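You operate a simulated robot arm through the tools that you are given. There is no shell and no other tool. Be economical: measure what you need, move in short steps, check, and stop when the job is done.

You run a simulated two-armed robot. Do the job below in one go: nothing can be reset, and whatever is moved stays where it is left.

JOB
Take the small tin on the top of the grey cupboard and put it away on the second level from the bottom of the steel shelf. Stack the small jar that says "50" from the top of the grey cupboard on top of the small jar marked "10". Put the can labelled "clay" from the top of the grey cupboard on the blue tray and the can labelled "grit" on the second level from the bottom of the steel shelf. Take the grey stopper from the window end of the concrete bench and leave it on the bay eight upper shelf. Take the silver tin from the window end of the concrete bench and put it on the square tile there. Put the cone flask labelled "7" from the top of the window sill on the window end of the wooden unit and the cone flask that says "1" on the bench beside the fridge. Open the room door. Any order will do. Set down upright: can, cone flask.

Only the result counts: the job must be done as asked and must still hold three seconds after the hand-in. Knocking over, shifting, dropping, spilling or breaking anything else fails it. A push-on lid holds only when it is set on centred and level and pressed home; a screw cap is set on level and turned clockwise until tight.

ROBOT AND FRAMES
Two 6-joint arms with two-finger parallel grippers on one trunk, on a base that drives. Base frame: it is fixed to the floor where the robot stands at the start and does not move with it; the origin is under the middle of the robot, x ahead of it, y to its left, z up; the surface under the hand at the start is at about z = 800. Readings come in mm, rad, newtons and seconds.
The left shoulder is at the start at [-77, 177, 832], the right one opposite. With the tool pointing down near the work surface each hand reaches from about 100 to 720 mm from the robot's upright axis, wherever it stands, measured 20 degrees to its own side. Places, roughly: bay eight upper shelf (38x20 cm) [-3980, -1660, 480]; bench beside the fridge [-5600, -1300, 700]; blue tray (15x22x3 cm) [200, -500, 800]; can [500, -250, 750]; cone flask [-6250, -4000, 1000]; grey stopper (4x4x4 cm) [-6800, -2700, 700]; room door [-1100, 2100, 1000]; second level of the steel shelf [-300, 900, 800]; silver tin [-6750, -2750, 750]; small jar [500, -250, 750]; small tin (6x6x6 cm) [500, -100, 800]; square tile (9x9x2 cm) [-7000, -2700, 700]; window end of the wooden unit [-4300, -2100, 900]. Payload 1.57 kg a hand.
Tool frame (each hand has its own): the origin (TCP) lies between the finger pads and is the grasp point; the fingertips stand 30 mm ahead of it; z points along the fingers, y is the line along which they close. Largest opening 80 mm; finger width 17, thickness 12; the body of the gripper, 40 by 82 mm, starts 80 mm behind the TCP.
Orientation is that of the tool frame in the base frame, as a unit quaternion [w, x, y, z]. With the fingers straight down and closing along the base's y, the tool's x points along the base's -x, its y along +y and its z along -z.

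CONTROLS
- The arms move only by the tool play_rows. It takes "left_increments", "right_increments" or both (then of equal length, played together; a hand with none holds still); each is a list of rows, each a list of 7 numbers: the shift along the base's x, y, z in mm, then the turn, a rotation vector about the base's x, y, z in rad, then the opening, from 0 (shut) to 1 (fully open). In form: [[tx, ty, tz, ax, ay, az, claw], ...]. A call has 1 to 12 rows; each row shifts and turns the commanded pose from where the row before left it. Each row takes 0.2 s and may step no farther than 50 mm and 0.15 rad from the row before; otherwise, or with a gripper value out of range, the whole call is refused. A pose out of reach is approached as far as the arm can. The call stops where the force on the tool passes 40 N (or 10 N more than at its start, if that is more) or the arm is blocked; 0.2 s more then pass. The fingers move at their own pace (about 72 mm/s each) and stop on an object; they squeeze with about 29 N. The grip force told is the motor's: it shows also when the fingers shut on nothing. Time passes only in rows, and 0.2 s behind the last, so rows that do not move let the fingers close. It gives the time, the measured TCP pose, the force on the tool (base axes), the opening and the grip force at its end, in the units of the frame above (readings bear some noise), with the torque about the TCP (base axes, N m) and any sound that the robot's microphone picked up, and new pictures: "show" is both (left out), scene, wrist or none (wrist: the cameras of the hands that moved).
- Cameras (640 x 400 px; columns grow to the right, rows downward): "scene" is now at [-14.3, 37.1, 1545.9]; the picture's right is [0.71, -0.71, 0.00], its down [-0.66, -0.66, -0.36] and it looks along [0.26, 0.26, -0.93] (base axes); focal length 214 px, centre (320, 200). "left" rides on the left gripper at [72, 7, -122] in its tool frame; the picture's right is [-0.09, 1.00, 0.00], its down [-0.84, -0.08, -0.54] and it looks along [-0.54, -0.05, 0.84] (tool axes); focal length 238 px, centre (320, 200). "right" rides on the right gripper at [72, -7, -122] in its tool frame; the picture's right is [0.09, 1.00, 0.00], its down [-0.84, 0.08, -0.54] and it looks along [-0.54, 0.05, 0.84] (tool axes); focal length 238 px, centre (320, 200). There is no depth. A picture from a camera that has moved, and an enlarged one, comes with that camera's place and axes in the base frame and with its lens. The place of the scene camera against the robot may be out by one fixed shift of up to 25 mm in any direction.
- lift_body(by): slides the trunk up (or, below 0, down) by that many mm; the arms and the scene camera ride with it, the base frame stays. It gives what a move gives, with no picture.
- steer(legs): drives the robot by 1 to 6 legs, each [ahead, left, turn to the left] in mm, mm and rad, along the robot's own axes; the way and the turn of a leg run together, so that a leg with both is an arc; at most 1500 mm and 3.142 rad a leg. The arms and the cameras ride along, it lands a little off, and it stops where it bumps. It gives what a move gives, and a new picture of the scene camera.
- head_to(pan, tilt): turns the head with the scene camera to pan (to the left, within 2.496 rad either way) and tilt (down, from -0.506 to 1.204), counted from straight ahead of the robot. It gives what a move gives, and a new picture of the scene camera.
- zoom(camera, box): a new picture of the part [left, top, right, bottom] of that camera's present view, enlarged. It takes no simulated time.
- sign_off(): hands the job in; it is judged then, once.

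Go step by step. Nothing tells you exact positions but the pictures and the camera data: compare them with the known pose of the tool, close in by small moves and look again before you grip or let go. The budget is 493 turns and 360 pictures, counting those below and the enlarged ones. Unless the task says otherwise, let go and move clear before handing in.

The tools are called after "Emit:" as a command line: name --argument value ..., lists and objects as JSON in quotes. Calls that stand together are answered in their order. play_rows: Moves the arms, as the interface text tells. Its arguments: {"type":"object","properties":{"left_increments":{"type":"array","items":{"type":"array","items":{"type":"number"}}},"right_increments":{"type":"array","items":{"type":"array","items":{"type":"number"}}},"show":{"type":"string","enum":["both","scene","wrist","none"]}},"required":[]} The other tools are called the same way: lift_body (by) slides the trunk up or down; steer (legs) drives the base; head_to (pan, tilt) turns the head that bears the scene camera; zoom (camera, box) takes an enlarged picture of a part of a camera's view; sign_off () hands the job in.

At the start:

```text
time: 0.0
left_eef_pos: [486.9, 114.3, 1090.6]
left_orientation: [-0.001, 0.0, 1.0, -0.001]
left_contact_force: [-0.5, 0.8, 0.0]
left_torque: [0.01, -0.02, -0.01]
left_gripper_width: 80.2
left_grasp_force: 0.1
right_eef_pos: [402.8, -232.7, 1145.7]
right_orientation: [0.0, -0.001, 1.0, 0.001]
right_contact_force: [-0.4, 0.2, -0.3]
right_torque: [0.01, 0.01, 0.02]
right_gripper_width: 80.1
right_grasp_force: 0.0
trunk travel left (down, up): [-275.0, 53.0]
robot x, y, heading: [-1.0, 3.4, -0.001]
head pan, tilt: [0.784, 1.201]
```

scene: 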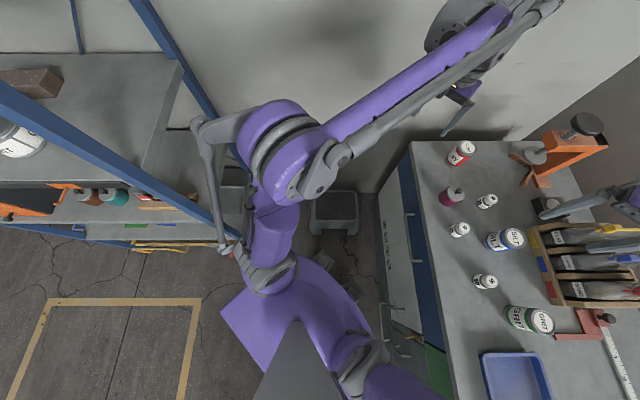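
right: 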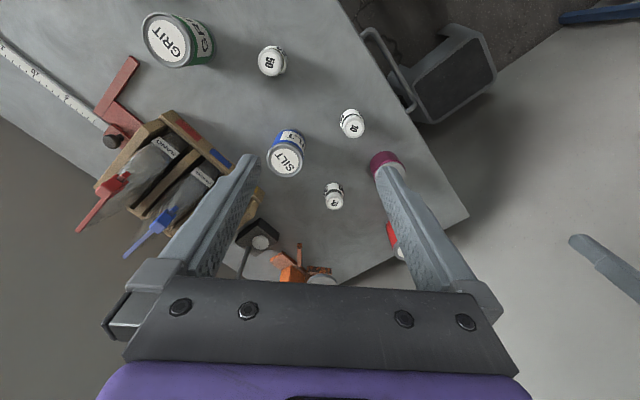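
left: 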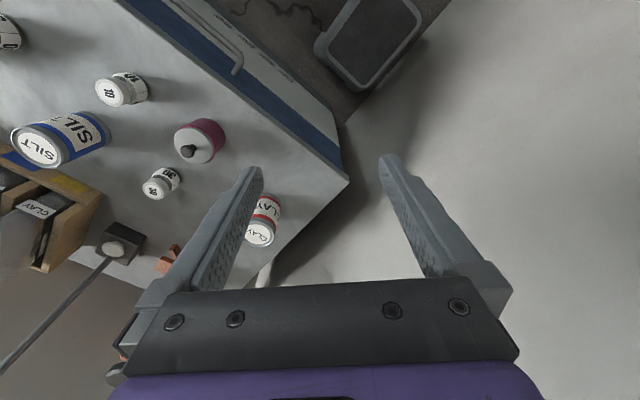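

The cupboard top lies ahead and to the right with clay, silt and grit cans, small jars and a purple tin-like object. I'll turn the head for a straighter look.

Emit:
head_to --pan -0.4 --tilt 0.9

Emit:
zoom --camera "left" --box '[0, 0, 320, 300]'

Emit:
zoom --camera "right" --box '[100, 0, 480, 300]'

```text
time: 1.4
left_eef_pos: [486.9, 114.0, 1090.5]
left_orientation: [0.0, 0.0, 1.0, 0.0]
left_contact_force: [-0.2, -0.8, 0.3]
left_torque: [0.03, 0.0, 0.0]
left_gripper_width: 80.1
left_grasp_force: 0.0
right_eef_pos: [402.3, -234.7, 1146.9]
right_orientation: [0.0, -0.001, 1.0, 0.0]
right_contact_force: [0.0, 0.3, -0.1]
right_torque: [0.0, 0.03, 0.0]
right_gripper_width: 80.0
right_grasp_force: 0.1
trunk travel left (down, up): [-275.0, 53.0]
robot x, y, heading: [-1.9, 1.3, -0.004]
head pan, tilt: [-0.4, 0.901]
camera scene: at [15.7, -31.7, 1565.7], right [-0.39, -0.92, 0.0], down [-0.72, 0.3, -0.62], along [0.57, -0.24, -0.78], focal length 214 px, centre (320, 200)
```

scene: 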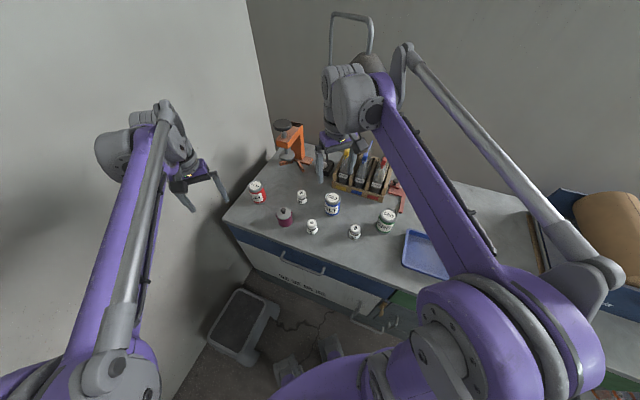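

```text
1.33 times, centred on (160, 150) of left
camera zoom: at [414.8, 120.8, 1213.0], right [0.09, 1.0, 0.0], down [0.84, -0.08, 0.54], along [0.54, -0.05, -0.84], focal length 318 px, centre (533, 267)
```

zoom: 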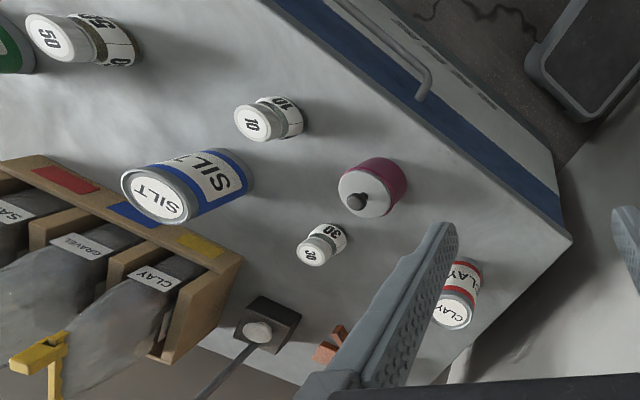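

```text
1.33 times, centred on (290, 150) of right
camera zoom: at [330.7, -238.7, 1267.1], right [-0.09, 1.0, 0.0], down [0.84, 0.08, 0.54], along [0.54, 0.05, -0.84], focal length 318 px, centre (360, 267)
```

zoom: 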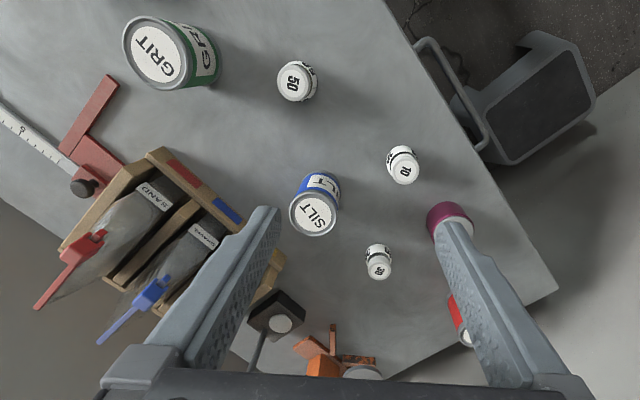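

Triangulated from both wrist cameras, jar 10 has its top near (440,-174,857) and jar 50 is near (355,-314). The magenta tin with the knob is near (534,-99), clay near (690,-14) and grit near (344,-435). I'll bring the right hand above jar 50 and look.

Emit:
play_rows --right_increments '[[-10, -16, -40, 0, 0, 0, 1], [-10, -16, -40, 0, 0, 0, 1], [-10, -16, -40, 0, 0, 0, 1], [-10, -16, -40, 0, 0, 0, 1], [-7, -15, -37, 0, 0, 0, 1]]' --show "wrist"

```text
time: 2.6
left_eef_pos: [487.6, 113.6, 1091.2]
left_orientation: [0.0, 0.0, 1.0, 0.0]
left_contact_force: [-0.3, -0.3, -0.3]
left_torque: [0.01, 0.05, -0.01]
left_gripper_width: 80.0
left_grasp_force: 0.0
right_eef_pos: [353.3, -312.7, 949.7]
right_orientation: [0.0, 0.0, 1.0, 0.0]
right_contact_force: [0.0, 0.7, -1.2]
right_torque: [0.03, -0.04, -0.03]
right_gripper_width: 80.1
right_grasp_force: 0.0
trunk travel left (down, up): [-275.0, 53.0]
robot x, y, heading: [-1.0, 1.5, -0.004]
head pan, tilt: [-0.4, 0.901]
camera right: at [281.2, -318.7, 1069.4], right [-0.09, 1.0, 0.0], down [0.84, 0.08, 0.54], along [0.54, 0.05, -0.84], focal length 238 px, centre (320, 200)
```

right: 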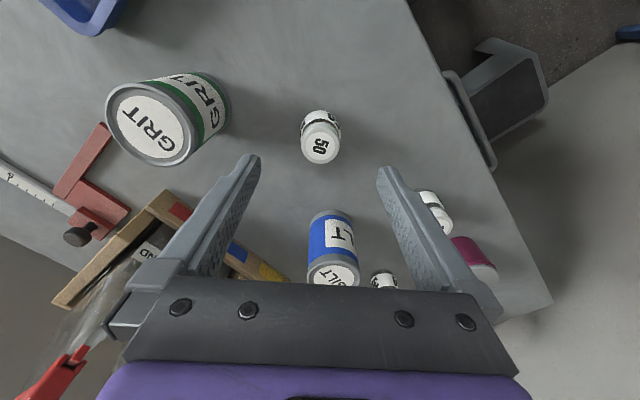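

Jar 50's top is at about (361,-312,857) and it is about 38 mm across. I'll go down over it and close.

Emit:
play_rows --right_increments '[[7, 0, -30, 0, 0, 0, 1], [0, 0, -40, 0, 0, 0, 1], [0, 0, -40, 0, 0, 0, 1], [0, 0, 0, 0, 0, 0, 1]]' --show "wrist"

Emit:
zoom --camera "scene" --box '[220, 120, 480, 280]'

```text
time: 3.6
left_eef_pos: [487.6, 114.1, 1092.1]
left_orientation: [0.001, 0.0, 1.0, 0.0]
left_contact_force: [0.1, 0.4, -0.1]
left_torque: [-0.03, 0.01, 0.02]
left_gripper_width: 80.4
left_grasp_force: 0.1
right_eef_pos: [360.9, -311.5, 838.6]
right_orientation: [0.0, 0.0, 1.0, 0.0]
right_contact_force: [-0.1, 0.4, 0.1]
right_torque: [0.0, -0.01, -0.01]
right_gripper_width: 79.8
right_grasp_force: 0.1
trunk travel left (down, up): [-275.0, 53.0]
robot x, y, heading: [3.6, -1.2, -0.0]
head pan, tilt: [-0.4, 0.901]
camera right: at [288.6, -317.2, 959.3], right [-0.09, 1.0, 0.0], down [0.84, 0.08, 0.54], along [0.54, 0.05, -0.84], focal length 238 px, centre (320, 200)
```

right: 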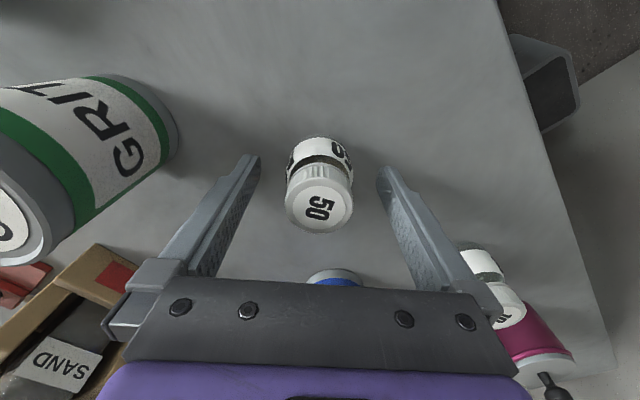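

```text
2.46 times, centred on (350, 200) of scene
camera zoom: at [15.3, -31.5, 1565.8], right [-0.39, -0.92, 0.0], down [-0.72, 0.3, -0.62], along [0.57, -0.24, -0.78], focal length 528 px, centre (246, 200)
```

zoom: 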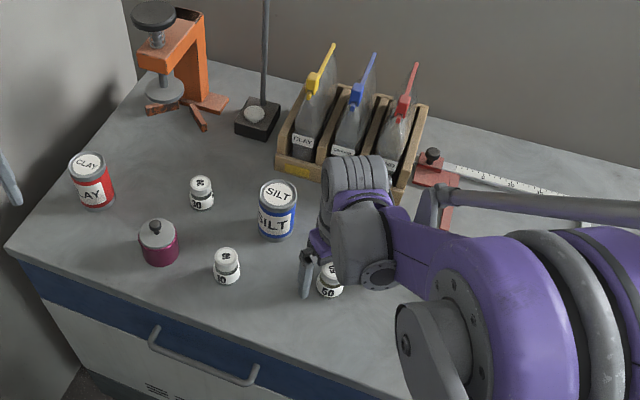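

The jar is centred between the fingers, so I close on it and lift.

Emit:
play_rows --right_increments '[[0, 0, -3, 0, 0, 0, 0.3], [0, 0, 0, 0, 0, 0, 0.3], [0, 0, 0, 0, 0, 0, 0.2], [0, 0, 0, 0, 0, 0, 0.2], [0, 0, 0, 0, 0, 0, 0.2]]' --show "wrist"

```text
time: 4.8
left_eef_pos: [487.8, 113.8, 1092.1]
left_orientation: [0.0, 0.001, 1.0, 0.001]
left_contact_force: [0.1, -0.2, 0.6]
left_torque: [-0.01, 0.01, 0.01]
left_gripper_width: 80.4
left_grasp_force: 0.0
right_eef_pos: [362.0, -311.5, 835.7]
right_orientation: [0.0, 0.0, 1.0, 0.0]
right_contact_force: [0.0, 0.8, -0.4]
right_torque: [-0.01, -0.01, 0.0]
right_gripper_width: 40.0
right_grasp_force: 29.4
trunk travel left (down, up): [-275.0, 53.0]
robot x, y, heading: [0.7, -1.2, 0.001]
head pan, tilt: [-0.4, 0.901]
camera right: at [289.7, -317.1, 956.6], right [-0.09, 1.0, 0.0], down [0.84, 0.08, 0.54], along [0.54, 0.05, -0.84], focal length 238 px, centre (320, 200)
```

right: 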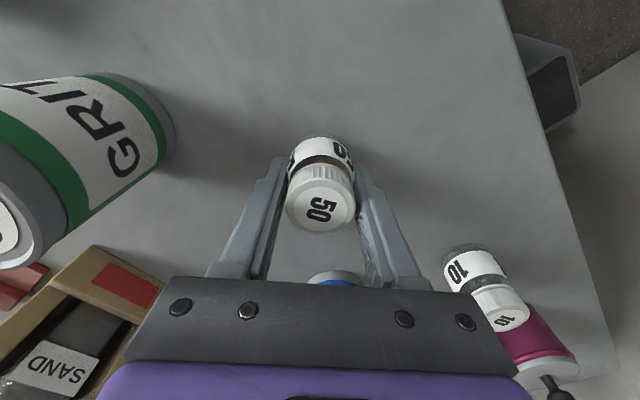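

Holding it at 40 mm. I'll lift and carry it to above jar 10, then look.

Emit:
play_rows --right_increments '[[0, 0, 40, 0, 0, 0, 0.2], [0, 0, 40, 0, 0, 0, 0.2], [0, 0, 40, 0, 0, 0, 0.2], [19, 34, 0, 0, 0, 0, 0.2], [19, 34, 0, 0, 0, 0, 0.2], [20, 35, 0, 0, 0, 0, 0.2], [20, 35, 0, 0, 0, 0, 0.2], [0, 0, 0, 0, 0, 0, 0.2]]' --show "both"

```text
time: 6.6
left_eef_pos: [486.4, 114.3, 1092.0]
left_orientation: [0.001, -0.001, 1.0, 0.0]
left_contact_force: [0.1, 0.1, -0.1]
left_torque: [0.04, 0.02, -0.01]
left_gripper_width: 80.1
left_grasp_force: 0.0
right_eef_pos: [441.5, -172.7, 955.4]
right_orientation: [-0.001, 0.0, 1.0, -0.001]
right_contact_force: [-0.4, -0.4, -1.2]
right_torque: [0.01, 0.01, -0.01]
right_gripper_width: 39.9
right_grasp_force: 29.2
trunk travel left (down, up): [-275.0, 53.0]
robot x, y, heading: [-3.3, 0.2, -0.002]
head pan, tilt: [-0.4, 0.901]
camera scene: at [15.2, -32.3, 1565.7], right [-0.39, -0.92, 0.0], down [-0.72, 0.31, -0.62], along [0.57, -0.24, -0.78], focal length 214 px, centre (320, 200)
camera right: at [369.2, -178.8, 1076.5], right [-0.09, 1.0, 0.0], down [0.84, 0.08, 0.54], along [0.54, 0.05, -0.84], focal length 238 px, centre (320, 200)
```

scene: 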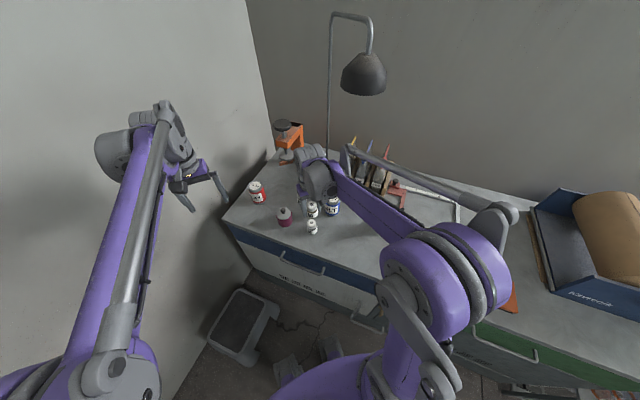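
right: 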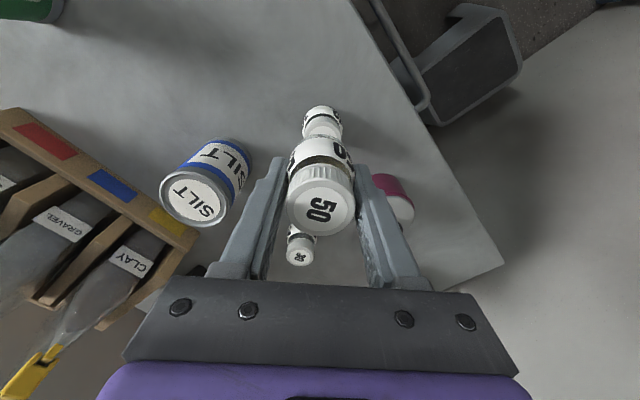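

Jar 10 shows just behind the held jar, so I'll enlarge to refine the offset.

Emit:
zoom --camera "right" --box '[270, 90, 370, 152]'

Emit:
zoom --camera "scene" --box '[270, 180, 350, 240]'

Emit:
zoom --camera "left" --box '[0, 0, 250, 200]'

```text
6.40 times, centred on (320, 121) of right
camera zoom: at [369.2, -178.8, 1076.5], right [-0.09, 1.0, 0.0], down [0.84, 0.08, 0.54], along [0.54, 0.05, -0.84], focal length 1525 px, centre (320, 706)
```

zoom: 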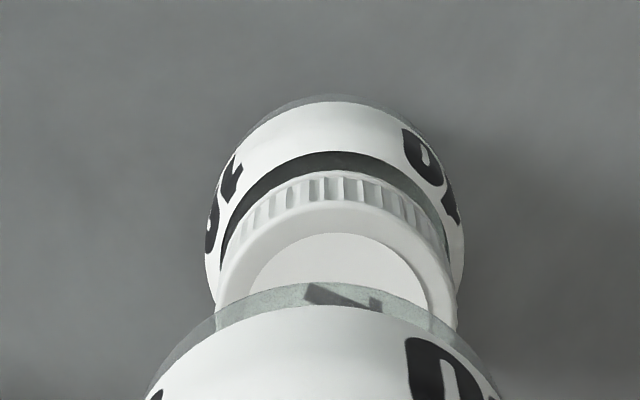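

```text
6.67 times, centred on (310, 210) of scene
camera zoom: at [15.2, -32.3, 1565.7], right [-0.39, -0.92, 0.0], down [-0.72, 0.31, -0.62], along [0.57, -0.24, -0.78], focal length 1430 px, centre (387, 133)
```

zoom: 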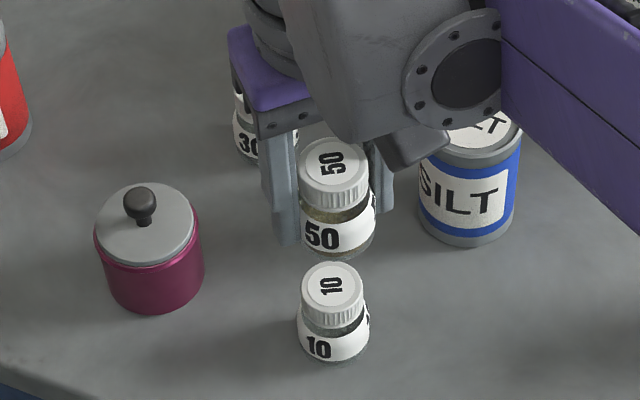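

```text
2.00 times, centred on (125, 100) of left
camera zoom: at [414.4, 120.4, 1213.1], right [0.09, 1.0, 0.0], down [0.84, -0.08, 0.54], along [0.54, -0.05, -0.84], focal length 477 px, centre (710, 400)
```

zoom: 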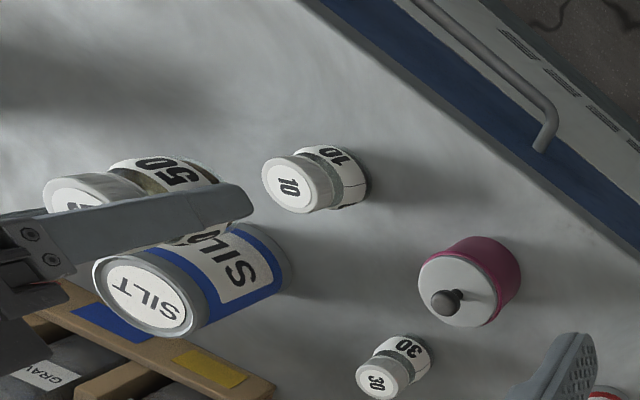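

Jar 10 centre is about 5 mm farther out and 1 to 2 mm to the left of the held jar. I'll correct, lower to just above it and check.

Emit:
play_rows --right_increments '[[5, 1.5, -25, 0, 0, 0, 0.2], [0, 0, -25, 0, 0, 0, 0.2], [0, 0, 0, 0, 0, 0, 0.2]]' --show "none"

Emit:
zoom --camera "scene" --box '[270, 180, 350, 240]'

Emit:
zoom --camera "left" --box '[0, 0, 200, 150]'

Emit:
zoom --camera "right" --box '[260, 90, 380, 240]'

```text
time: 7.4
left_eef_pos: [487.0, 114.7, 1091.5]
left_orientation: [-0.001, -0.001, 1.0, 0.0]
left_contact_force: [-0.5, -0.4, 0.5]
left_torque: [-0.02, -0.02, -0.02]
left_gripper_width: 80.1
left_grasp_force: 0.0
right_eef_pos: [444.3, -172.7, 905.0]
right_orientation: [0.001, 0.0, 1.0, -0.001]
right_contact_force: [-0.5, 0.1, 0.3]
right_torque: [0.05, -0.02, -0.01]
right_gripper_width: 39.9
right_grasp_force: 28.9
trunk travel left (down, up): [-275.0, 53.0]
robot x, y, heading: [0.1, 0.7, -0.003]
head pan, tilt: [-0.4, 0.901]
```

```text
6.67 times, centred on (310, 210) of scene
camera zoom: at [15.6, -31.7, 1565.8], right [-0.39, -0.92, 0.0], down [-0.72, 0.3, -0.62], along [0.57, -0.24, -0.78], focal length 1430 px, centre (387, 133)
```

zoom: 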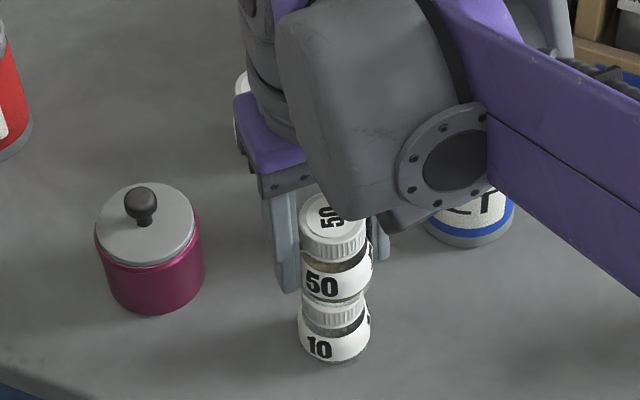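

```text
2.67 times, centred on (100, 75) of left
camera zoom: at [414.7, 120.9, 1213.0], right [0.09, 1.0, 0.0], down [0.84, -0.08, 0.54], along [0.54, -0.05, -0.84], focal length 636 px, centre (907, 533)
```

zoom: 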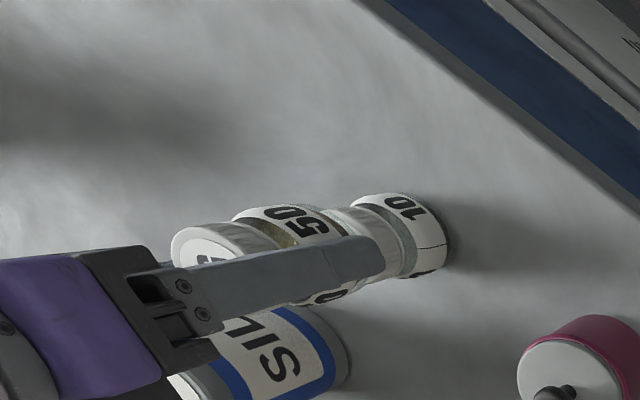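

```text
2.67 times, centred on (320, 165) of right
camera zoom: at [373.0, -177.8, 1025.7], right [-0.09, 1.0, 0.0], down [0.84, 0.08, 0.54], along [0.54, 0.05, -0.84], focal length 636 px, centre (320, 293)
```

zoom: 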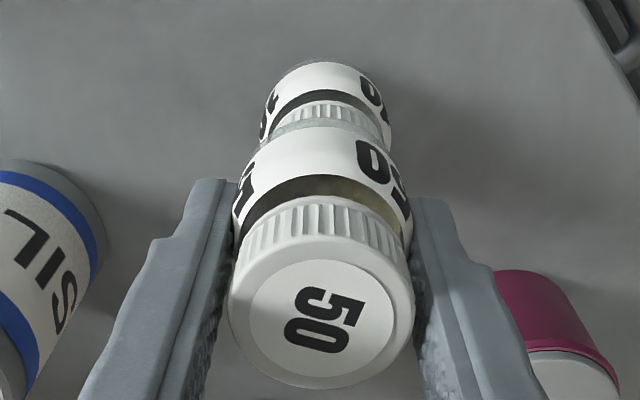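

Alignment is nearly right; I'll nudge 2 mm left and 1 mm out, then lower gently to contact.

Emit:
play_rows --right_increments '[[1, 2, -5, 0, 0, 0, 0.2], [0, 0, -5, 0, 0, 0, 0.2], [0, 0, 0, 0, 0, 0, 0.2]]' --show "none"

Emit:
zoom --camera "right" --box '[260, 90, 380, 165]'

Emit:
zoom --camera "scene" --box '[290, 190, 330, 235]'

```text
time: 8.2
left_eef_pos: [486.3, 115.0, 1091.8]
left_orientation: [-0.001, -0.001, 1.0, 0.0]
left_contact_force: [-0.1, 0.5, -0.7]
left_torque: [0.0, 0.03, 0.01]
left_gripper_width: 79.8
left_grasp_force: 0.0
right_eef_pos: [445.9, -170.6, 895.8]
right_orientation: [0.0, 0.001, 1.0, 0.0]
right_contact_force: [1.2, 0.9, 4.9]
right_torque: [0.0, -0.04, -0.01]
right_gripper_width: 40.1
right_grasp_force: 28.8
trunk travel left (down, up): [-275.0, 53.0]
robot x, y, heading: [2.8, 1.9, -0.003]
head pan, tilt: [-0.4, 0.901]
```

```text
5.33 times, centred on (320, 128) of right
camera zoom: at [374.4, -175.8, 1016.6], right [-0.09, 1.0, 0.0], down [0.84, 0.08, 0.54], along [0.54, 0.05, -0.84], focal length 1271 px, centre (320, 587)
```

zoom: 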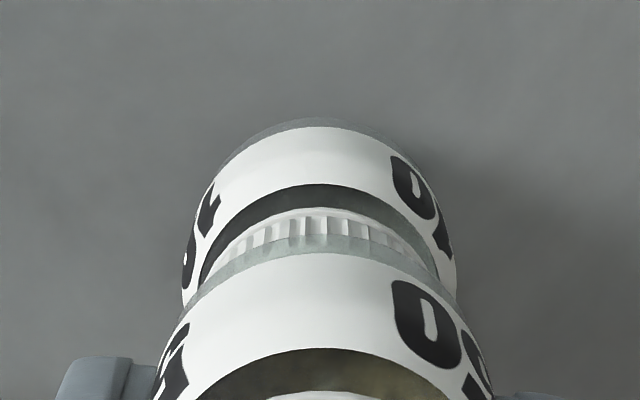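

```text
8.89 times, centred on (310, 212) of scene
camera zoom: at [15.5, -31.7, 1565.8], right [-0.39, -0.92, 0.0], down [-0.72, 0.3, -0.62], along [0.57, -0.24, -0.78], focal length 1906 px, centre (409, 89)
```

zoom: 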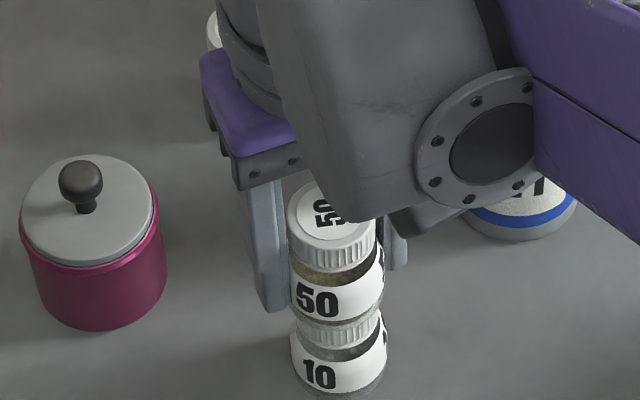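

Contact at about 5 N and the stack looks centred. I'll open and rise straight up.

Emit:
play_rows --right_increments '[[0, 0, -0.5, 0, 0, 0, 0.2], [0, 0, 0, 0, 0, 0, 0.6], [0, 0, 0, 0, 0, 0, 0.9], [0, 0, 0, 0, 0, 0, 0.9], [0, 0, 30, 0, 0, 0, 0.9], [0, 0, 40, 0, 0, 0, 0.9], [0, 0, 40, 0, 0, 0, 1]]' --show "wrist"

Emit:
zoom --camera "scene" --box '[270, 180, 350, 240]'

```text
time: 9.8
left_eef_pos: [486.9, 114.3, 1090.7]
left_orientation: [0.001, 0.0, 1.0, 0.0]
left_contact_force: [0.2, 0.7, 0.4]
left_torque: [-0.02, 0.01, -0.02]
left_gripper_width: 80.0
left_grasp_force: 0.1
right_eef_pos: [447.3, -170.6, 1004.6]
right_orientation: [0.0, 0.0, 1.0, -0.001]
right_contact_force: [-0.4, -0.2, -0.4]
right_torque: [-0.02, -0.03, 0.02]
right_gripper_width: 79.8
right_grasp_force: 0.1
trunk travel left (down, up): [-275.0, 53.0]
robot x, y, heading: [0.2, 2.3, -0.003]
head pan, tilt: [-0.4, 0.901]
camera right: at [375.9, -176.6, 1126.2], right [-0.09, 1.0, 0.0], down [0.84, 0.08, 0.54], along [0.54, 0.05, -0.84], focal length 238 px, centre (320, 200)
```

right: 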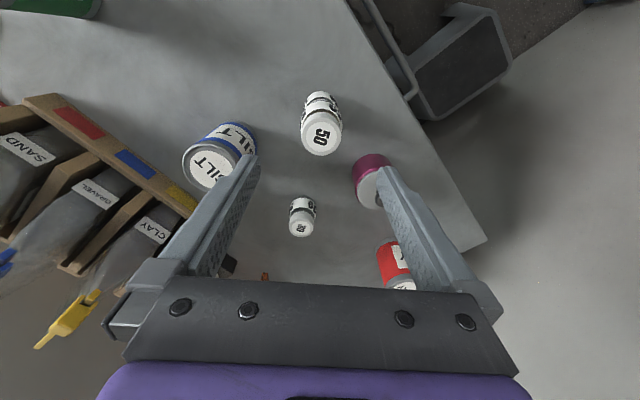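

```text
6.67 times, centred on (310, 210) of scene
camera zoom: at [15.4, -31.7, 1565.8], right [-0.39, -0.92, 0.0], down [-0.72, 0.3, -0.62], along [0.57, -0.24, -0.78], focal length 1430 px, centre (387, 133)
```

zoom: 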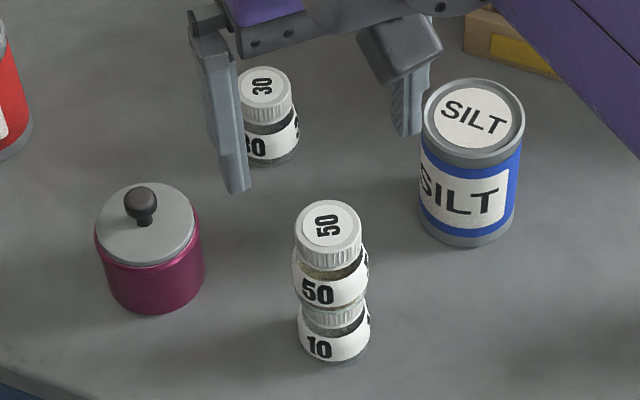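

The stack stands. Next is the clay can at the far left corner of the cupboard; I'll pull the left hand back and reach with the right hand.

Emit:
play_rows --right_increments '[[33, 28, 0, 0, 0, 0, 1], [40, 28, 0, 0, 0, 0, 1], [40, 28, 0, 0, 0, 0, 1], [40, 28, 0, 0, 0, 0, 1], [40, 28, 0, 0, 0, 0, 1], [0, 0, 0, 0, 0, 0, 1]]' --left_increments '[[-40, 0, 0, 0, 0, 0, 1], [-40, 0, 0, 0, 0, 0, 1], [-40, 0, 0, 0, 0, 0, 1], [-40, 0, 0, 0, 0, 0, 1], [0, 0, 0, 0, 0, 0, 1], [0, 0, 0, 0, 0, 0, 1]]' --show "both"

```text
time: 11.2
left_eef_pos: [327.6, 114.3, 1090.6]
left_orientation: [0.001, 0.0, 1.0, 0.001]
left_contact_force: [1.1, 0.9, -0.1]
left_torque: [0.0, -0.04, -0.01]
left_gripper_width: 80.1
left_grasp_force: 0.0
right_eef_pos: [638.2, -33.9, 1006.4]
right_orientation: [0.0, 0.0, 1.0, 0.0]
right_contact_force: [-0.3, 0.5, 0.2]
right_torque: [-0.03, -0.02, -0.03]
right_gripper_width: 80.2
right_grasp_force: 0.1
trunk travel left (down, up): [-275.0, 53.0]
robot x, y, heading: [1.3, 0.1, -0.002]
head pan, tilt: [-0.4, 0.901]
camera scene: at [13.7, -32.3, 1565.7], right [-0.39, -0.92, 0.0], down [-0.72, 0.31, -0.62], along [0.57, -0.24, -0.78], focal length 214 px, centre (320, 200)
camera right: at [566.2, -37.6, 1127.7], right [-0.09, 1.0, 0.0], down [0.84, 0.08, 0.54], along [0.54, 0.05, -0.84], focal length 238 px, centre (320, 200)
camera left: at [254.5, 121.4, 1212.5], right [0.09, 1.0, 0.0], down [0.84, -0.08, 0.54], along [0.54, -0.05, -0.84], focal length 238 px, centre (320, 200)
```

scene: 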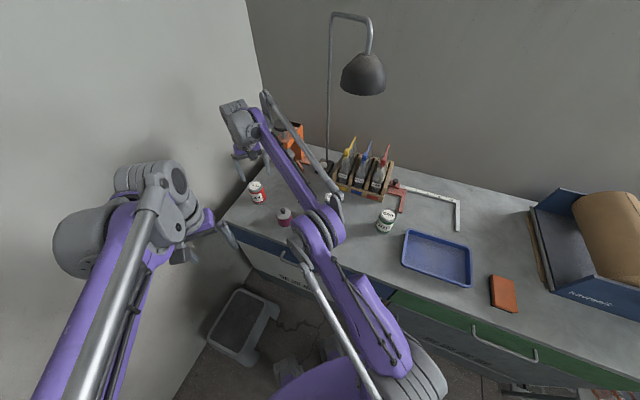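
right: 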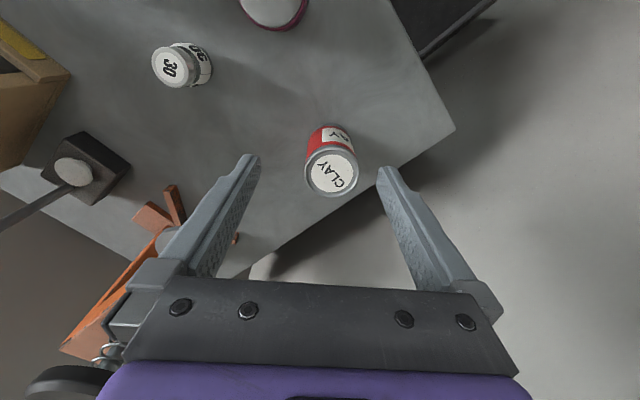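
left: 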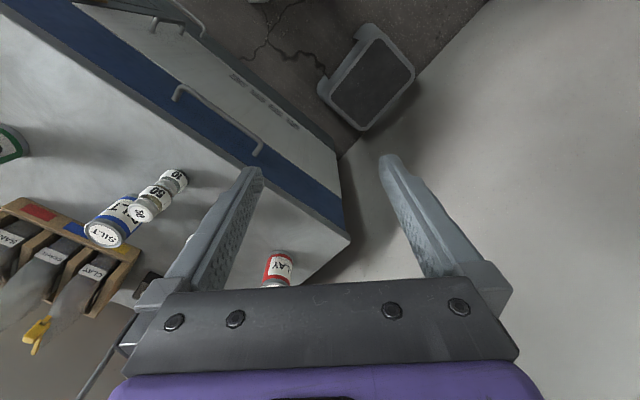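

Clay is near (687,-15). I'll move over it and part way down to check.

Emit:
play_rows --right_increments '[[25, 9, -20, 0, 0, 0, 1], [24, 9, -30, 0, 0, 0, 1], [0, 0, -30, 0, 0, 0, 1], [0, 0, 0, 0, 0, 0, 1]]' --show "wrist"

```text
time: 12.2
left_eef_pos: [328.0, 116.1, 1089.7]
left_orientation: [0.0, 0.0, 1.0, 0.0]
left_contact_force: [0.3, -0.6, 0.4]
left_torque: [-0.01, -0.02, 0.04]
left_gripper_width: 79.8
left_grasp_force: 0.1
right_eef_pos: [651.1, -23.0, 929.9]
right_orientation: [0.0, 0.0, 1.0, 0.0]
right_contact_force: [-0.3, 0.3, -0.2]
right_torque: [0.01, 0.03, 0.0]
right_gripper_width: 79.9
right_grasp_force: 0.1
right hand out of reach, approached as far as the arm can: row 1, 2
trunk travel left (down, up): [-275.0, 53.0]
robot x, y, heading: [-1.8, -4.6, -0.005]
head pan, tilt: [-0.4, 0.901]
camera right: at [578.6, -29.3, 1051.1], right [-0.09, 1.0, 0.0], down [0.84, 0.08, 0.54], along [0.54, 0.05, -0.84], focal length 238 px, centre (320, 200)
```

right: 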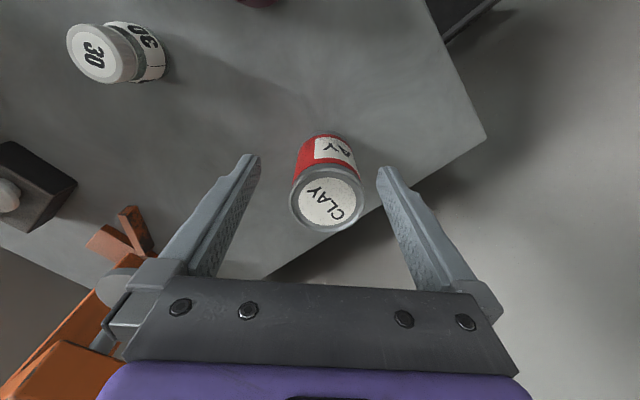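

The right arm can't reach that far across. I'll pull it back and turn the base left, so that clay lies on the right arm's own side.

Emit:
play_rows --right_increments '[[0, 0, 40, 0, 0, 0, 1], [0, 0, 40, 0, 0, 0, 1], [-40, -28, 0, 0, 0, 0, 1], [-40, -28, 0, 0, 0, 0, 1], [-40, -28, 0, 0, 0, 0, 1], [-40, -28, 0, 0, 0, 0, 1], [-40, -30, 0, 0, 0, 0, 1], [0, -40, 0, 0, 0, 0, 1], [0, -40, 0, 0, 0, 0, 1]]' --show "none"

Emit:
steer --legs '[[0, 0, 0.35]]'

```text
time: 14.2
left_eef_pos: [327.9, 114.2, 1091.8]
left_orientation: [-0.001, 0.0, 1.0, 0.0]
left_contact_force: [-0.4, -1.0, -0.4]
left_torque: [0.0, 0.01, -0.02]
left_gripper_width: 79.9
left_grasp_force: 0.1
right_eef_pos: [438.0, -246.9, 1008.3]
right_orientation: [0.0, 0.0, 1.0, 0.0]
right_contact_force: [0.4, -0.5, -0.3]
right_torque: [0.01, -0.06, 0.02]
right_gripper_width: 80.0
right_grasp_force: 0.0
right hand out of reach, approached as far as the arm can: row 2
trunk travel left (down, up): [-275.0, 53.0]
robot x, y, heading: [-1.5, 0.3, -0.003]
head pan, tilt: [-0.4, 0.901]
```

```text
time: 15.7
left_eef_pos: [268.1, 222.1, 1091.4]
left_orientation: [0.0, -0.176, 0.984, 0.0]
left_contact_force: [0.4, 0.0, 0.0]
left_torque: [0.0, 0.01, -0.05]
left_gripper_width: 79.8
left_grasp_force: 0.1
right_eef_pos: [497.2, -78.2, 1007.4]
right_orientation: [0.0, -0.176, 0.984, 0.0]
right_contact_force: [0.9, -0.3, -0.4]
right_torque: [0.0, -0.02, 0.01]
right_gripper_width: 79.9
right_grasp_force: 0.1
trunk travel left (down, up): [-275.0, 53.0]
robot x, y, heading: [-2.9, -1.1, 0.358]
head pan, tilt: [-0.4, 0.901]
camera scene: at [24.1, -20.1, 1565.7], right [-0.05, -1.0, 0.0], down [-0.78, 0.04, -0.62], along [0.62, -0.03, -0.78], focal length 214 px, centre (320, 200)
```

scene: 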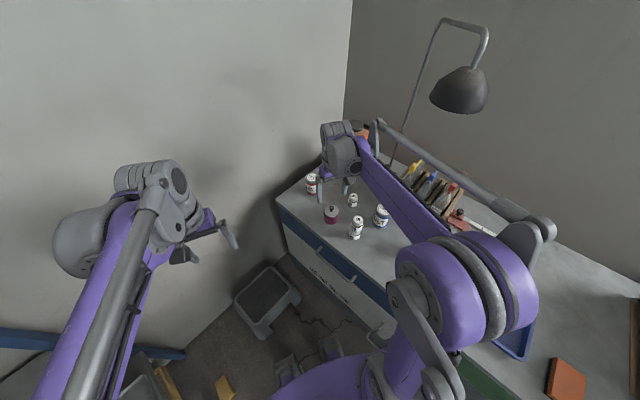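

Now extend the right hand toward clay again.

Emit:
play_rows --right_increments '[[45, 15, 0, 0, 0, 0, 1], [45, 15, 0, 0, 0, 0, 1], [45, 15, 0, 0, 0, 0, 1], [45, 15, -30, 0, 0, 0, 1], [0, 0, -30, 0, 0, 0, 1], [0, 0, 0, 0, 0, 0, 1]]' --show "wrist"

```text
refused: row 4 steps farther than a row can; nothing moved
```

Emit:
play_rows --right_increments '[[45, 15, 0, 0, 0, 0, 1], [45, 15, 0, 0, 0, 0, 1], [45, 15, 0, 0, 0, 0, 1], [35, 12, -30, 0, 0, 0, 1], [10, 3, -30, 0, 0, 0, 1], [0, 0, 0, 0, 0, 0, 1]]' --show "wrist"

```text
time: 17.1
left_eef_pos: [269.1, 221.1, 1090.4]
left_orientation: [0.0, -0.176, 0.984, 0.0]
left_contact_force: [1.4, -0.3, -0.6]
left_torque: [-0.02, -0.02, -0.01]
left_gripper_width: 79.8
left_grasp_force: 0.0
right_eef_pos: [677.1, -19.4, 947.2]
right_orientation: [0.0, -0.176, 0.984, 0.0]
right_contact_force: [-0.2, -0.4, -0.3]
right_torque: [-0.01, 0.03, 0.0]
right_gripper_width: 79.9
right_grasp_force: 0.0
trunk travel left (down, up): [-275.0, 53.0]
robot x, y, heading: [-1.4, -1.2, 0.355]
head pan, tilt: [-0.4, 0.901]
camera right: at [612.1, -49.0, 1067.9], right [-0.43, 0.9, 0.0], down [0.76, 0.36, 0.54], along [0.49, 0.23, -0.84], focal length 238 px, centre (320, 200)
```

right: 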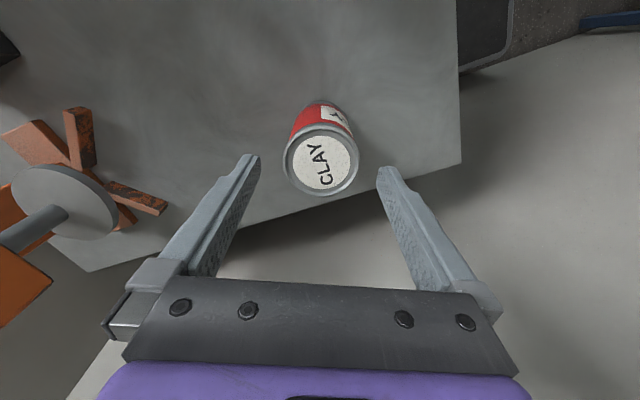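

Aligned within a few mm; descend and grip clay.

Emit:
play_rows --right_increments '[[6, 4, -30, 0, 0, 0, 1], [0, 0, -35, 0, 0, 0, 1], [0, 0, -32, 0, 0, 0, 1], [0, 0, 0, 0, 0, 0, 0.5], [0, 0, 0, 0, 0, 0, 0.4], [0, 0, 0, 0, 0, 0, 0.4], [0, 0, 0, 0, 0, 0, 0.4]]' --show "wrist"

```text
time: 18.7
left_eef_pos: [267.3, 222.1, 1088.9]
left_orientation: [0.001, -0.175, 0.984, 0.0]
left_contact_force: [-0.8, 0.7, 0.3]
left_torque: [0.02, -0.03, -0.02]
left_gripper_width: 80.0
left_grasp_force: 0.1
right_eef_pos: [682.4, -14.3, 849.3]
right_orientation: [-0.001, -0.177, 0.984, 0.001]
right_contact_force: [-0.6, 0.0, -0.1]
right_torque: [-0.13, 0.0, -0.02]
right_gripper_width: 61.6
right_grasp_force: 28.5
trunk travel left (down, up): [-275.0, 53.0]
robot x, y, heading: [2.1, -0.7, 0.353]
head pan, tilt: [-0.4, 0.901]
camera right: at [616.7, -45.0, 970.8], right [-0.43, 0.9, 0.0], down [0.76, 0.36, 0.54], along [0.49, 0.23, -0.84], focal length 238 px, centre (320, 200)
```

right: 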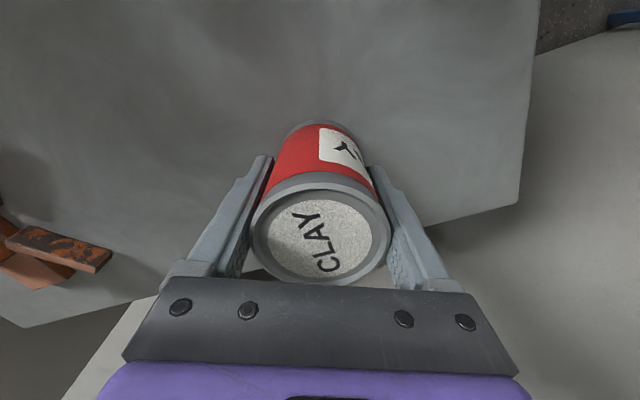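

Clay gripped (61.6 mm). Lift, retract above everything, and turn back toward the tray.

Emit:
play_rows --right_increments '[[0, 0, 45, 0, 0, 0, 0.4], [0, 0, 45, 0, 0, 0, 0.4], [0, 0, 45, 0, 0, 0, 0.4], [0, 0, 30, 0, 0, 0, 0.4], [-45, -15, 0, 0, 0, 0, 0.4], [-45, -15, 0, 0, 0, 0, 0.4], [-45, -15, 0, 0, 0, 0, 0.4], [-45, -15, 0, 0, 0, 0, 0.4], [0, 0, 0, 0, 0, 0, 0.4]]' --show "none"

Emit:
steer --legs '[[0, 0, -0.355]]'

```text
time: 20.7
left_eef_pos: [269.7, 220.4, 1090.2]
left_orientation: [-0.002, -0.177, 0.984, 0.0]
left_contact_force: [-0.3, -0.4, -0.2]
left_torque: [0.02, 0.02, 0.01]
left_gripper_width: 80.0
left_grasp_force: 0.1
right_eef_pos: [502.6, -74.0, 1014.9]
right_orientation: [0.0, -0.176, 0.984, 0.0]
right_contact_force: [0.5, -0.2, -4.0]
right_torque: [-0.01, 0.04, -0.01]
right_gripper_width: 61.5
right_grasp_force: 29.1
trunk travel left (down, up): [-275.0, 53.0]
robot x, y, heading: [0.7, 1.0, 0.354]
head pan, tilt: [-0.4, 0.901]
```

```text
time: 22.2
left_eef_pos: [329.1, 114.2, 1090.2]
left_orientation: [0.0, 0.001, 1.0, 0.0]
left_contact_force: [-0.1, 0.6, 0.2]
left_torque: [0.01, -0.02, -0.03]
left_gripper_width: 80.0
left_grasp_force: 0.1
right_eef_pos: [444.7, -245.3, 1014.9]
right_orientation: [0.0, 0.001, 1.0, 0.0]
right_contact_force: [0.7, 0.5, -4.6]
right_torque: [0.02, -0.02, -0.02]
right_gripper_width: 61.9
right_grasp_force: 28.2
trunk travel left (down, up): [-275.0, 53.0]
robot x, y, heading: [4.5, -1.2, -0.001]
head pan, tilt: [-0.4, 0.901]
camera scene: at [15.9, -32.0, 1565.7], right [-0.39, -0.92, 0.0], down [-0.72, 0.31, -0.62], along [0.57, -0.24, -0.78], focal length 214 px, centre (320, 200)
```

scene: 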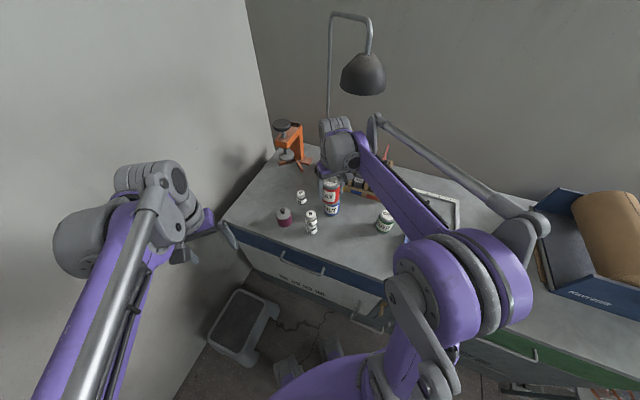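

I'll carry clay over toward the tray and look from the wrist.

Emit:
play_rows --right_increments '[[-35, -31, 0, 0, 0, 0, 0.4], [-35, -31, 0, 0, 0, 0, 0.4], [-35, -31, 0, 0, 0, 0, 0.4], [-35, -31, 0, 0, 0, 0, 0.4], [-35, -31, 0, 0, 0, 0, 0.4], [-35, -31, 0, 0, 0, 0, 0.4], [-35, -31, 0, 0, 0, 0, 0.4], [0, 0, 0, 0, 0, 0, 0.4]]' --show "both"

```text
time: 24.0
left_eef_pos: [329.1, 114.1, 1090.3]
left_orientation: [0.0, 0.001, 1.0, 0.0]
left_contact_force: [0.2, -0.4, -0.5]
left_torque: [0.0, 0.0, 0.0]
left_gripper_width: 79.9
left_grasp_force: 0.0
right_eef_pos: [199.3, -460.4, 1016.8]
right_orientation: [-0.001, 0.001, 1.0, 0.0]
right_contact_force: [0.1, 0.1, -3.9]
right_torque: [-0.01, 0.03, 0.0]
right_gripper_width: 61.7
right_grasp_force: 28.9
trunk travel left (down, up): [-275.0, 53.0]
robot x, y, heading: [0.2, -3.4, -0.005]
head pan, tilt: [-0.4, 0.901]
camera scene: at [16.1, -31.8, 1565.8], right [-0.39, -0.92, 0.0], down [-0.72, 0.31, -0.62], along [0.57, -0.24, -0.78], focal length 214 px, centre (320, 200)
camera right: at [127.9, -466.0, 1137.6], right [-0.09, 1.0, 0.0], down [0.84, 0.07, 0.54], along [0.54, 0.05, -0.84], focal length 238 px, centre (320, 200)
```

scene: 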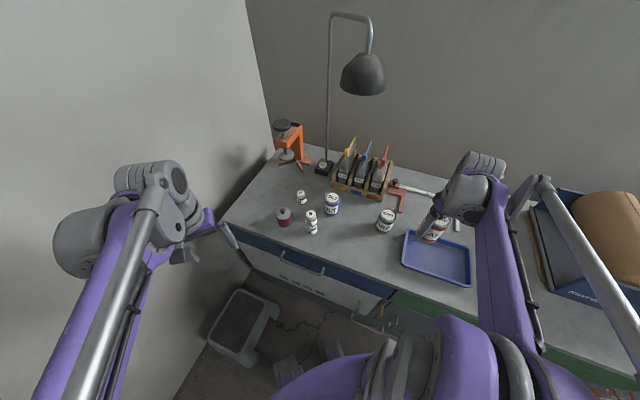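
right: 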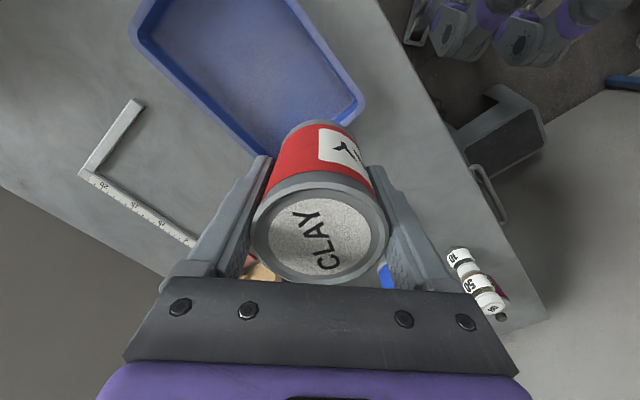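

The tray centre is at about (146,-565). I'll shift over it, lower part way and recheck.

Emit:
play_rows --right_increments '[[-17, -34, 0, 0, 0, 0, 0.4], [-17, -34, 0, 0, 0, 0, 0.4], [-17, -34, 0, 0, 0, 0, 0.4], [0, 0, -40, 0, 0, 0, 0.4], [0, 0, -40, 0, 0, 0, 0.4], [0, 0, 0, 0, 0, 0, 0.4]]' --show "wrist"

Emit:
zoom --camera "scene" --box '[370, 190, 510, 300]'

```text
time: 25.4
left_eef_pos: [329.7, 114.6, 1090.8]
left_orientation: [0.0, 0.002, 1.0, 0.0]
left_contact_force: [0.6, -0.3, 0.1]
left_torque: [0.01, 0.02, -0.01]
left_gripper_width: 80.1
left_grasp_force: 0.1
right_eef_pos: [149.0, -565.3, 935.9]
right_orientation: [0.0, 0.001, 1.0, 0.0]
right_contact_force: [0.6, 0.4, -4.5]
right_torque: [0.01, 0.03, -0.02]
right_gripper_width: 61.4
right_grasp_force: 29.1
trunk travel left (down, up): [-275.0, 53.0]
robot x, y, heading: [3.3, -1.7, -0.002]
head pan, tilt: [-0.4, 0.901]
camera right: at [76.5, -570.4, 1057.0], right [-0.09, 1.0, 0.0], down [0.84, 0.07, 0.54], along [0.54, 0.05, -0.84], focal length 238 px, centre (320, 200)
```

right: 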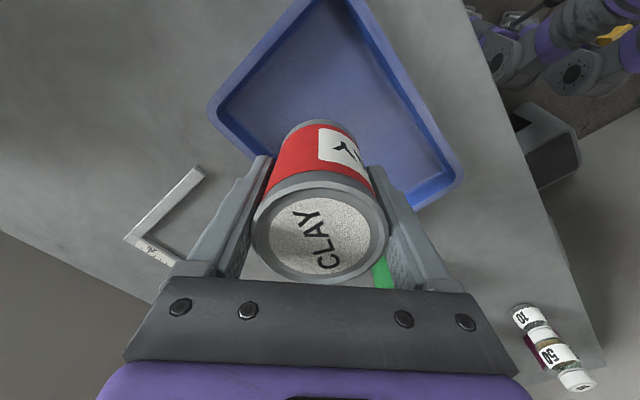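

```text
3.64 times, centred on (440, 245) of scene
camera zoom: at [15.5, -31.7, 1565.8], right [-0.39, -0.92, 0.0], down [-0.72, 0.31, -0.62], along [0.57, -0.24, -0.78], focal length 780 px, centre (-116, 36)
```

zoom: 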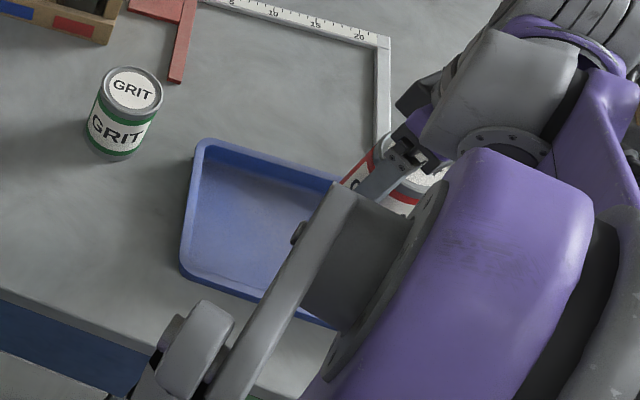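

From the tray's opposite corners its centre comes out at about (157,-533). I'll shift there and go down gently.

Emit:
play_rows --right_increments '[[6, 28, 0, 0, 0, 0, 0.4], [0, 0, -35, 0, 0, 0, 0.4], [0, 0, -35, 0, 0, 0, 0.4], [0, 0, -5, 0, 0, 0, 0.4], [0, 0, 0, 0, 0, 0, 0.4]]' --show "wrist"

```text
time: 26.6
left_eef_pos: [330.3, 113.3, 1090.5]
left_orientation: [0.0, 0.002, 1.0, 0.0]
left_contact_force: [0.2, 0.5, 0.3]
left_torque: [0.03, -0.01, -0.01]
left_gripper_width: 80.0
left_grasp_force: 0.1
right_eef_pos: [154.6, -536.0, 862.7]
right_orientation: [0.0, 0.002, 1.0, 0.0]
right_contact_force: [-0.4, 0.6, -3.3]
right_torque: [0.01, -0.01, -0.01]
right_gripper_width: 61.4
right_grasp_force: 29.5
trunk travel left (down, up): [-275.0, 53.0]
robot x, y, heading: [3.0, 0.3, -0.008]
head pan, tilt: [-0.4, 0.901]
camera right: at [83.9, -541.6, 983.3], right [-0.09, 1.0, 0.0], down [0.84, 0.07, 0.54], along [0.54, 0.05, -0.84], focal length 238 px, centre (320, 200)
```

right: 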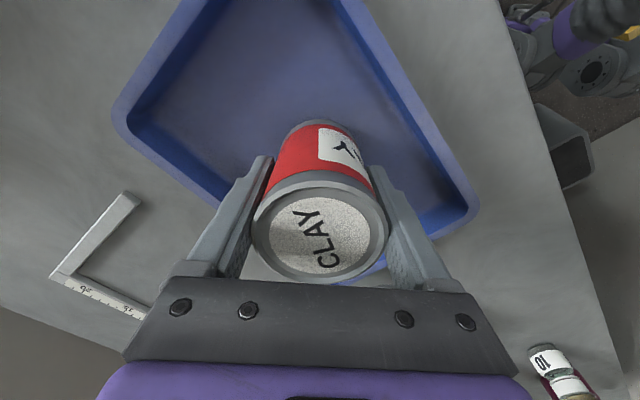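

Fingers are well inside the rim. Lower until contact, release and rise.

Emit:
play_rows --right_increments '[[0, 0, -4, 0, 0, 0, 0.4], [0, 0, -3, 0, 0, 0, 0.4], [0, 0, -2, 0, 0, 0, 0.4], [0, 0, 0, 0, 0, 0, 0.4]]' --show "none"

```text
time: 27.6
left_eef_pos: [329.2, 115.0, 1090.5]
left_orientation: [0.0, 0.002, 1.0, 0.0]
left_contact_force: [0.3, 0.3, 0.2]
left_torque: [0.02, -0.02, 0.0]
left_gripper_width: 79.9
left_grasp_force: 0.1
right_eef_pos: [155.0, -535.6, 852.4]
right_orientation: [-0.001, 0.002, 1.0, -0.001]
right_contact_force: [0.1, -3.3, 16.7]
right_torque: [0.14, -0.05, -0.07]
right_gripper_width: 61.3
right_grasp_force: 28.9
trunk travel left (down, up): [-275.0, 53.0]
robot x, y, heading: [1.9, 3.5, -0.004]
head pan, tilt: [-0.4, 0.901]
```

Emit:
play_rows --right_increments '[[0, 0, 1, 0, 0, 0, 0.4], [0, 0, 0, 0, 0, 0, 0.9], [0, 0, 0, 0, 0, 0, 1], [0, 0, 0, 0, 0, 0, 1], [0, 0, 40, 0, 0, 0, 1], [0, 0, 40, 0, 0, 0, 1], [0, 0, 40, 0, 0, 0, 1], [0, 0, 30, 0, 0, 0, 1]]' --show "both"

```text
time: 29.4
left_eef_pos: [328.5, 114.4, 1089.7]
left_orientation: [0.0, 0.002, 1.0, 0.0]
left_contact_force: [0.4, -0.8, -0.6]
left_torque: [-0.01, 0.0, 0.01]
left_gripper_width: 80.3
left_grasp_force: 0.0
right_eef_pos: [153.5, -537.3, 1002.8]
right_orientation: [0.0, 0.002, 1.0, 0.0]
right_contact_force: [-0.4, 0.1, -0.2]
right_torque: [-0.01, 0.0, -0.01]
right_gripper_width: 80.2
right_grasp_force: 0.1
trunk travel left (down, up): [-275.0, 53.0]
robot x, y, heading: [2.4, -1.4, -0.003]
head pan, tilt: [-0.4, 0.901]
camera scene: at [15.5, -31.4, 1565.8], right [-0.39, -0.92, 0.0], down [-0.72, 0.31, -0.62], along [0.57, -0.24, -0.78], focal length 214 px, centre (320, 200)
camera right: at [82.5, -542.6, 1123.6], right [-0.09, 1.0, 0.0], down [0.84, 0.07, 0.54], along [0.54, 0.05, -0.84], focal length 238 px, centre (320, 200)
```

scene: 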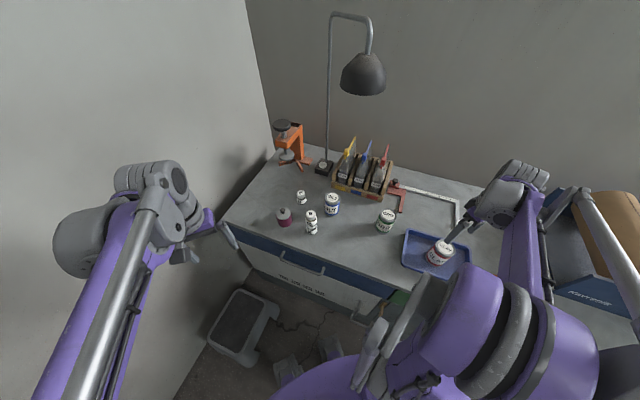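
right: 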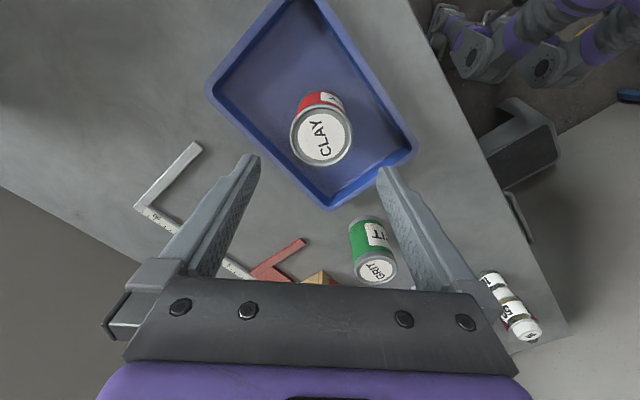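

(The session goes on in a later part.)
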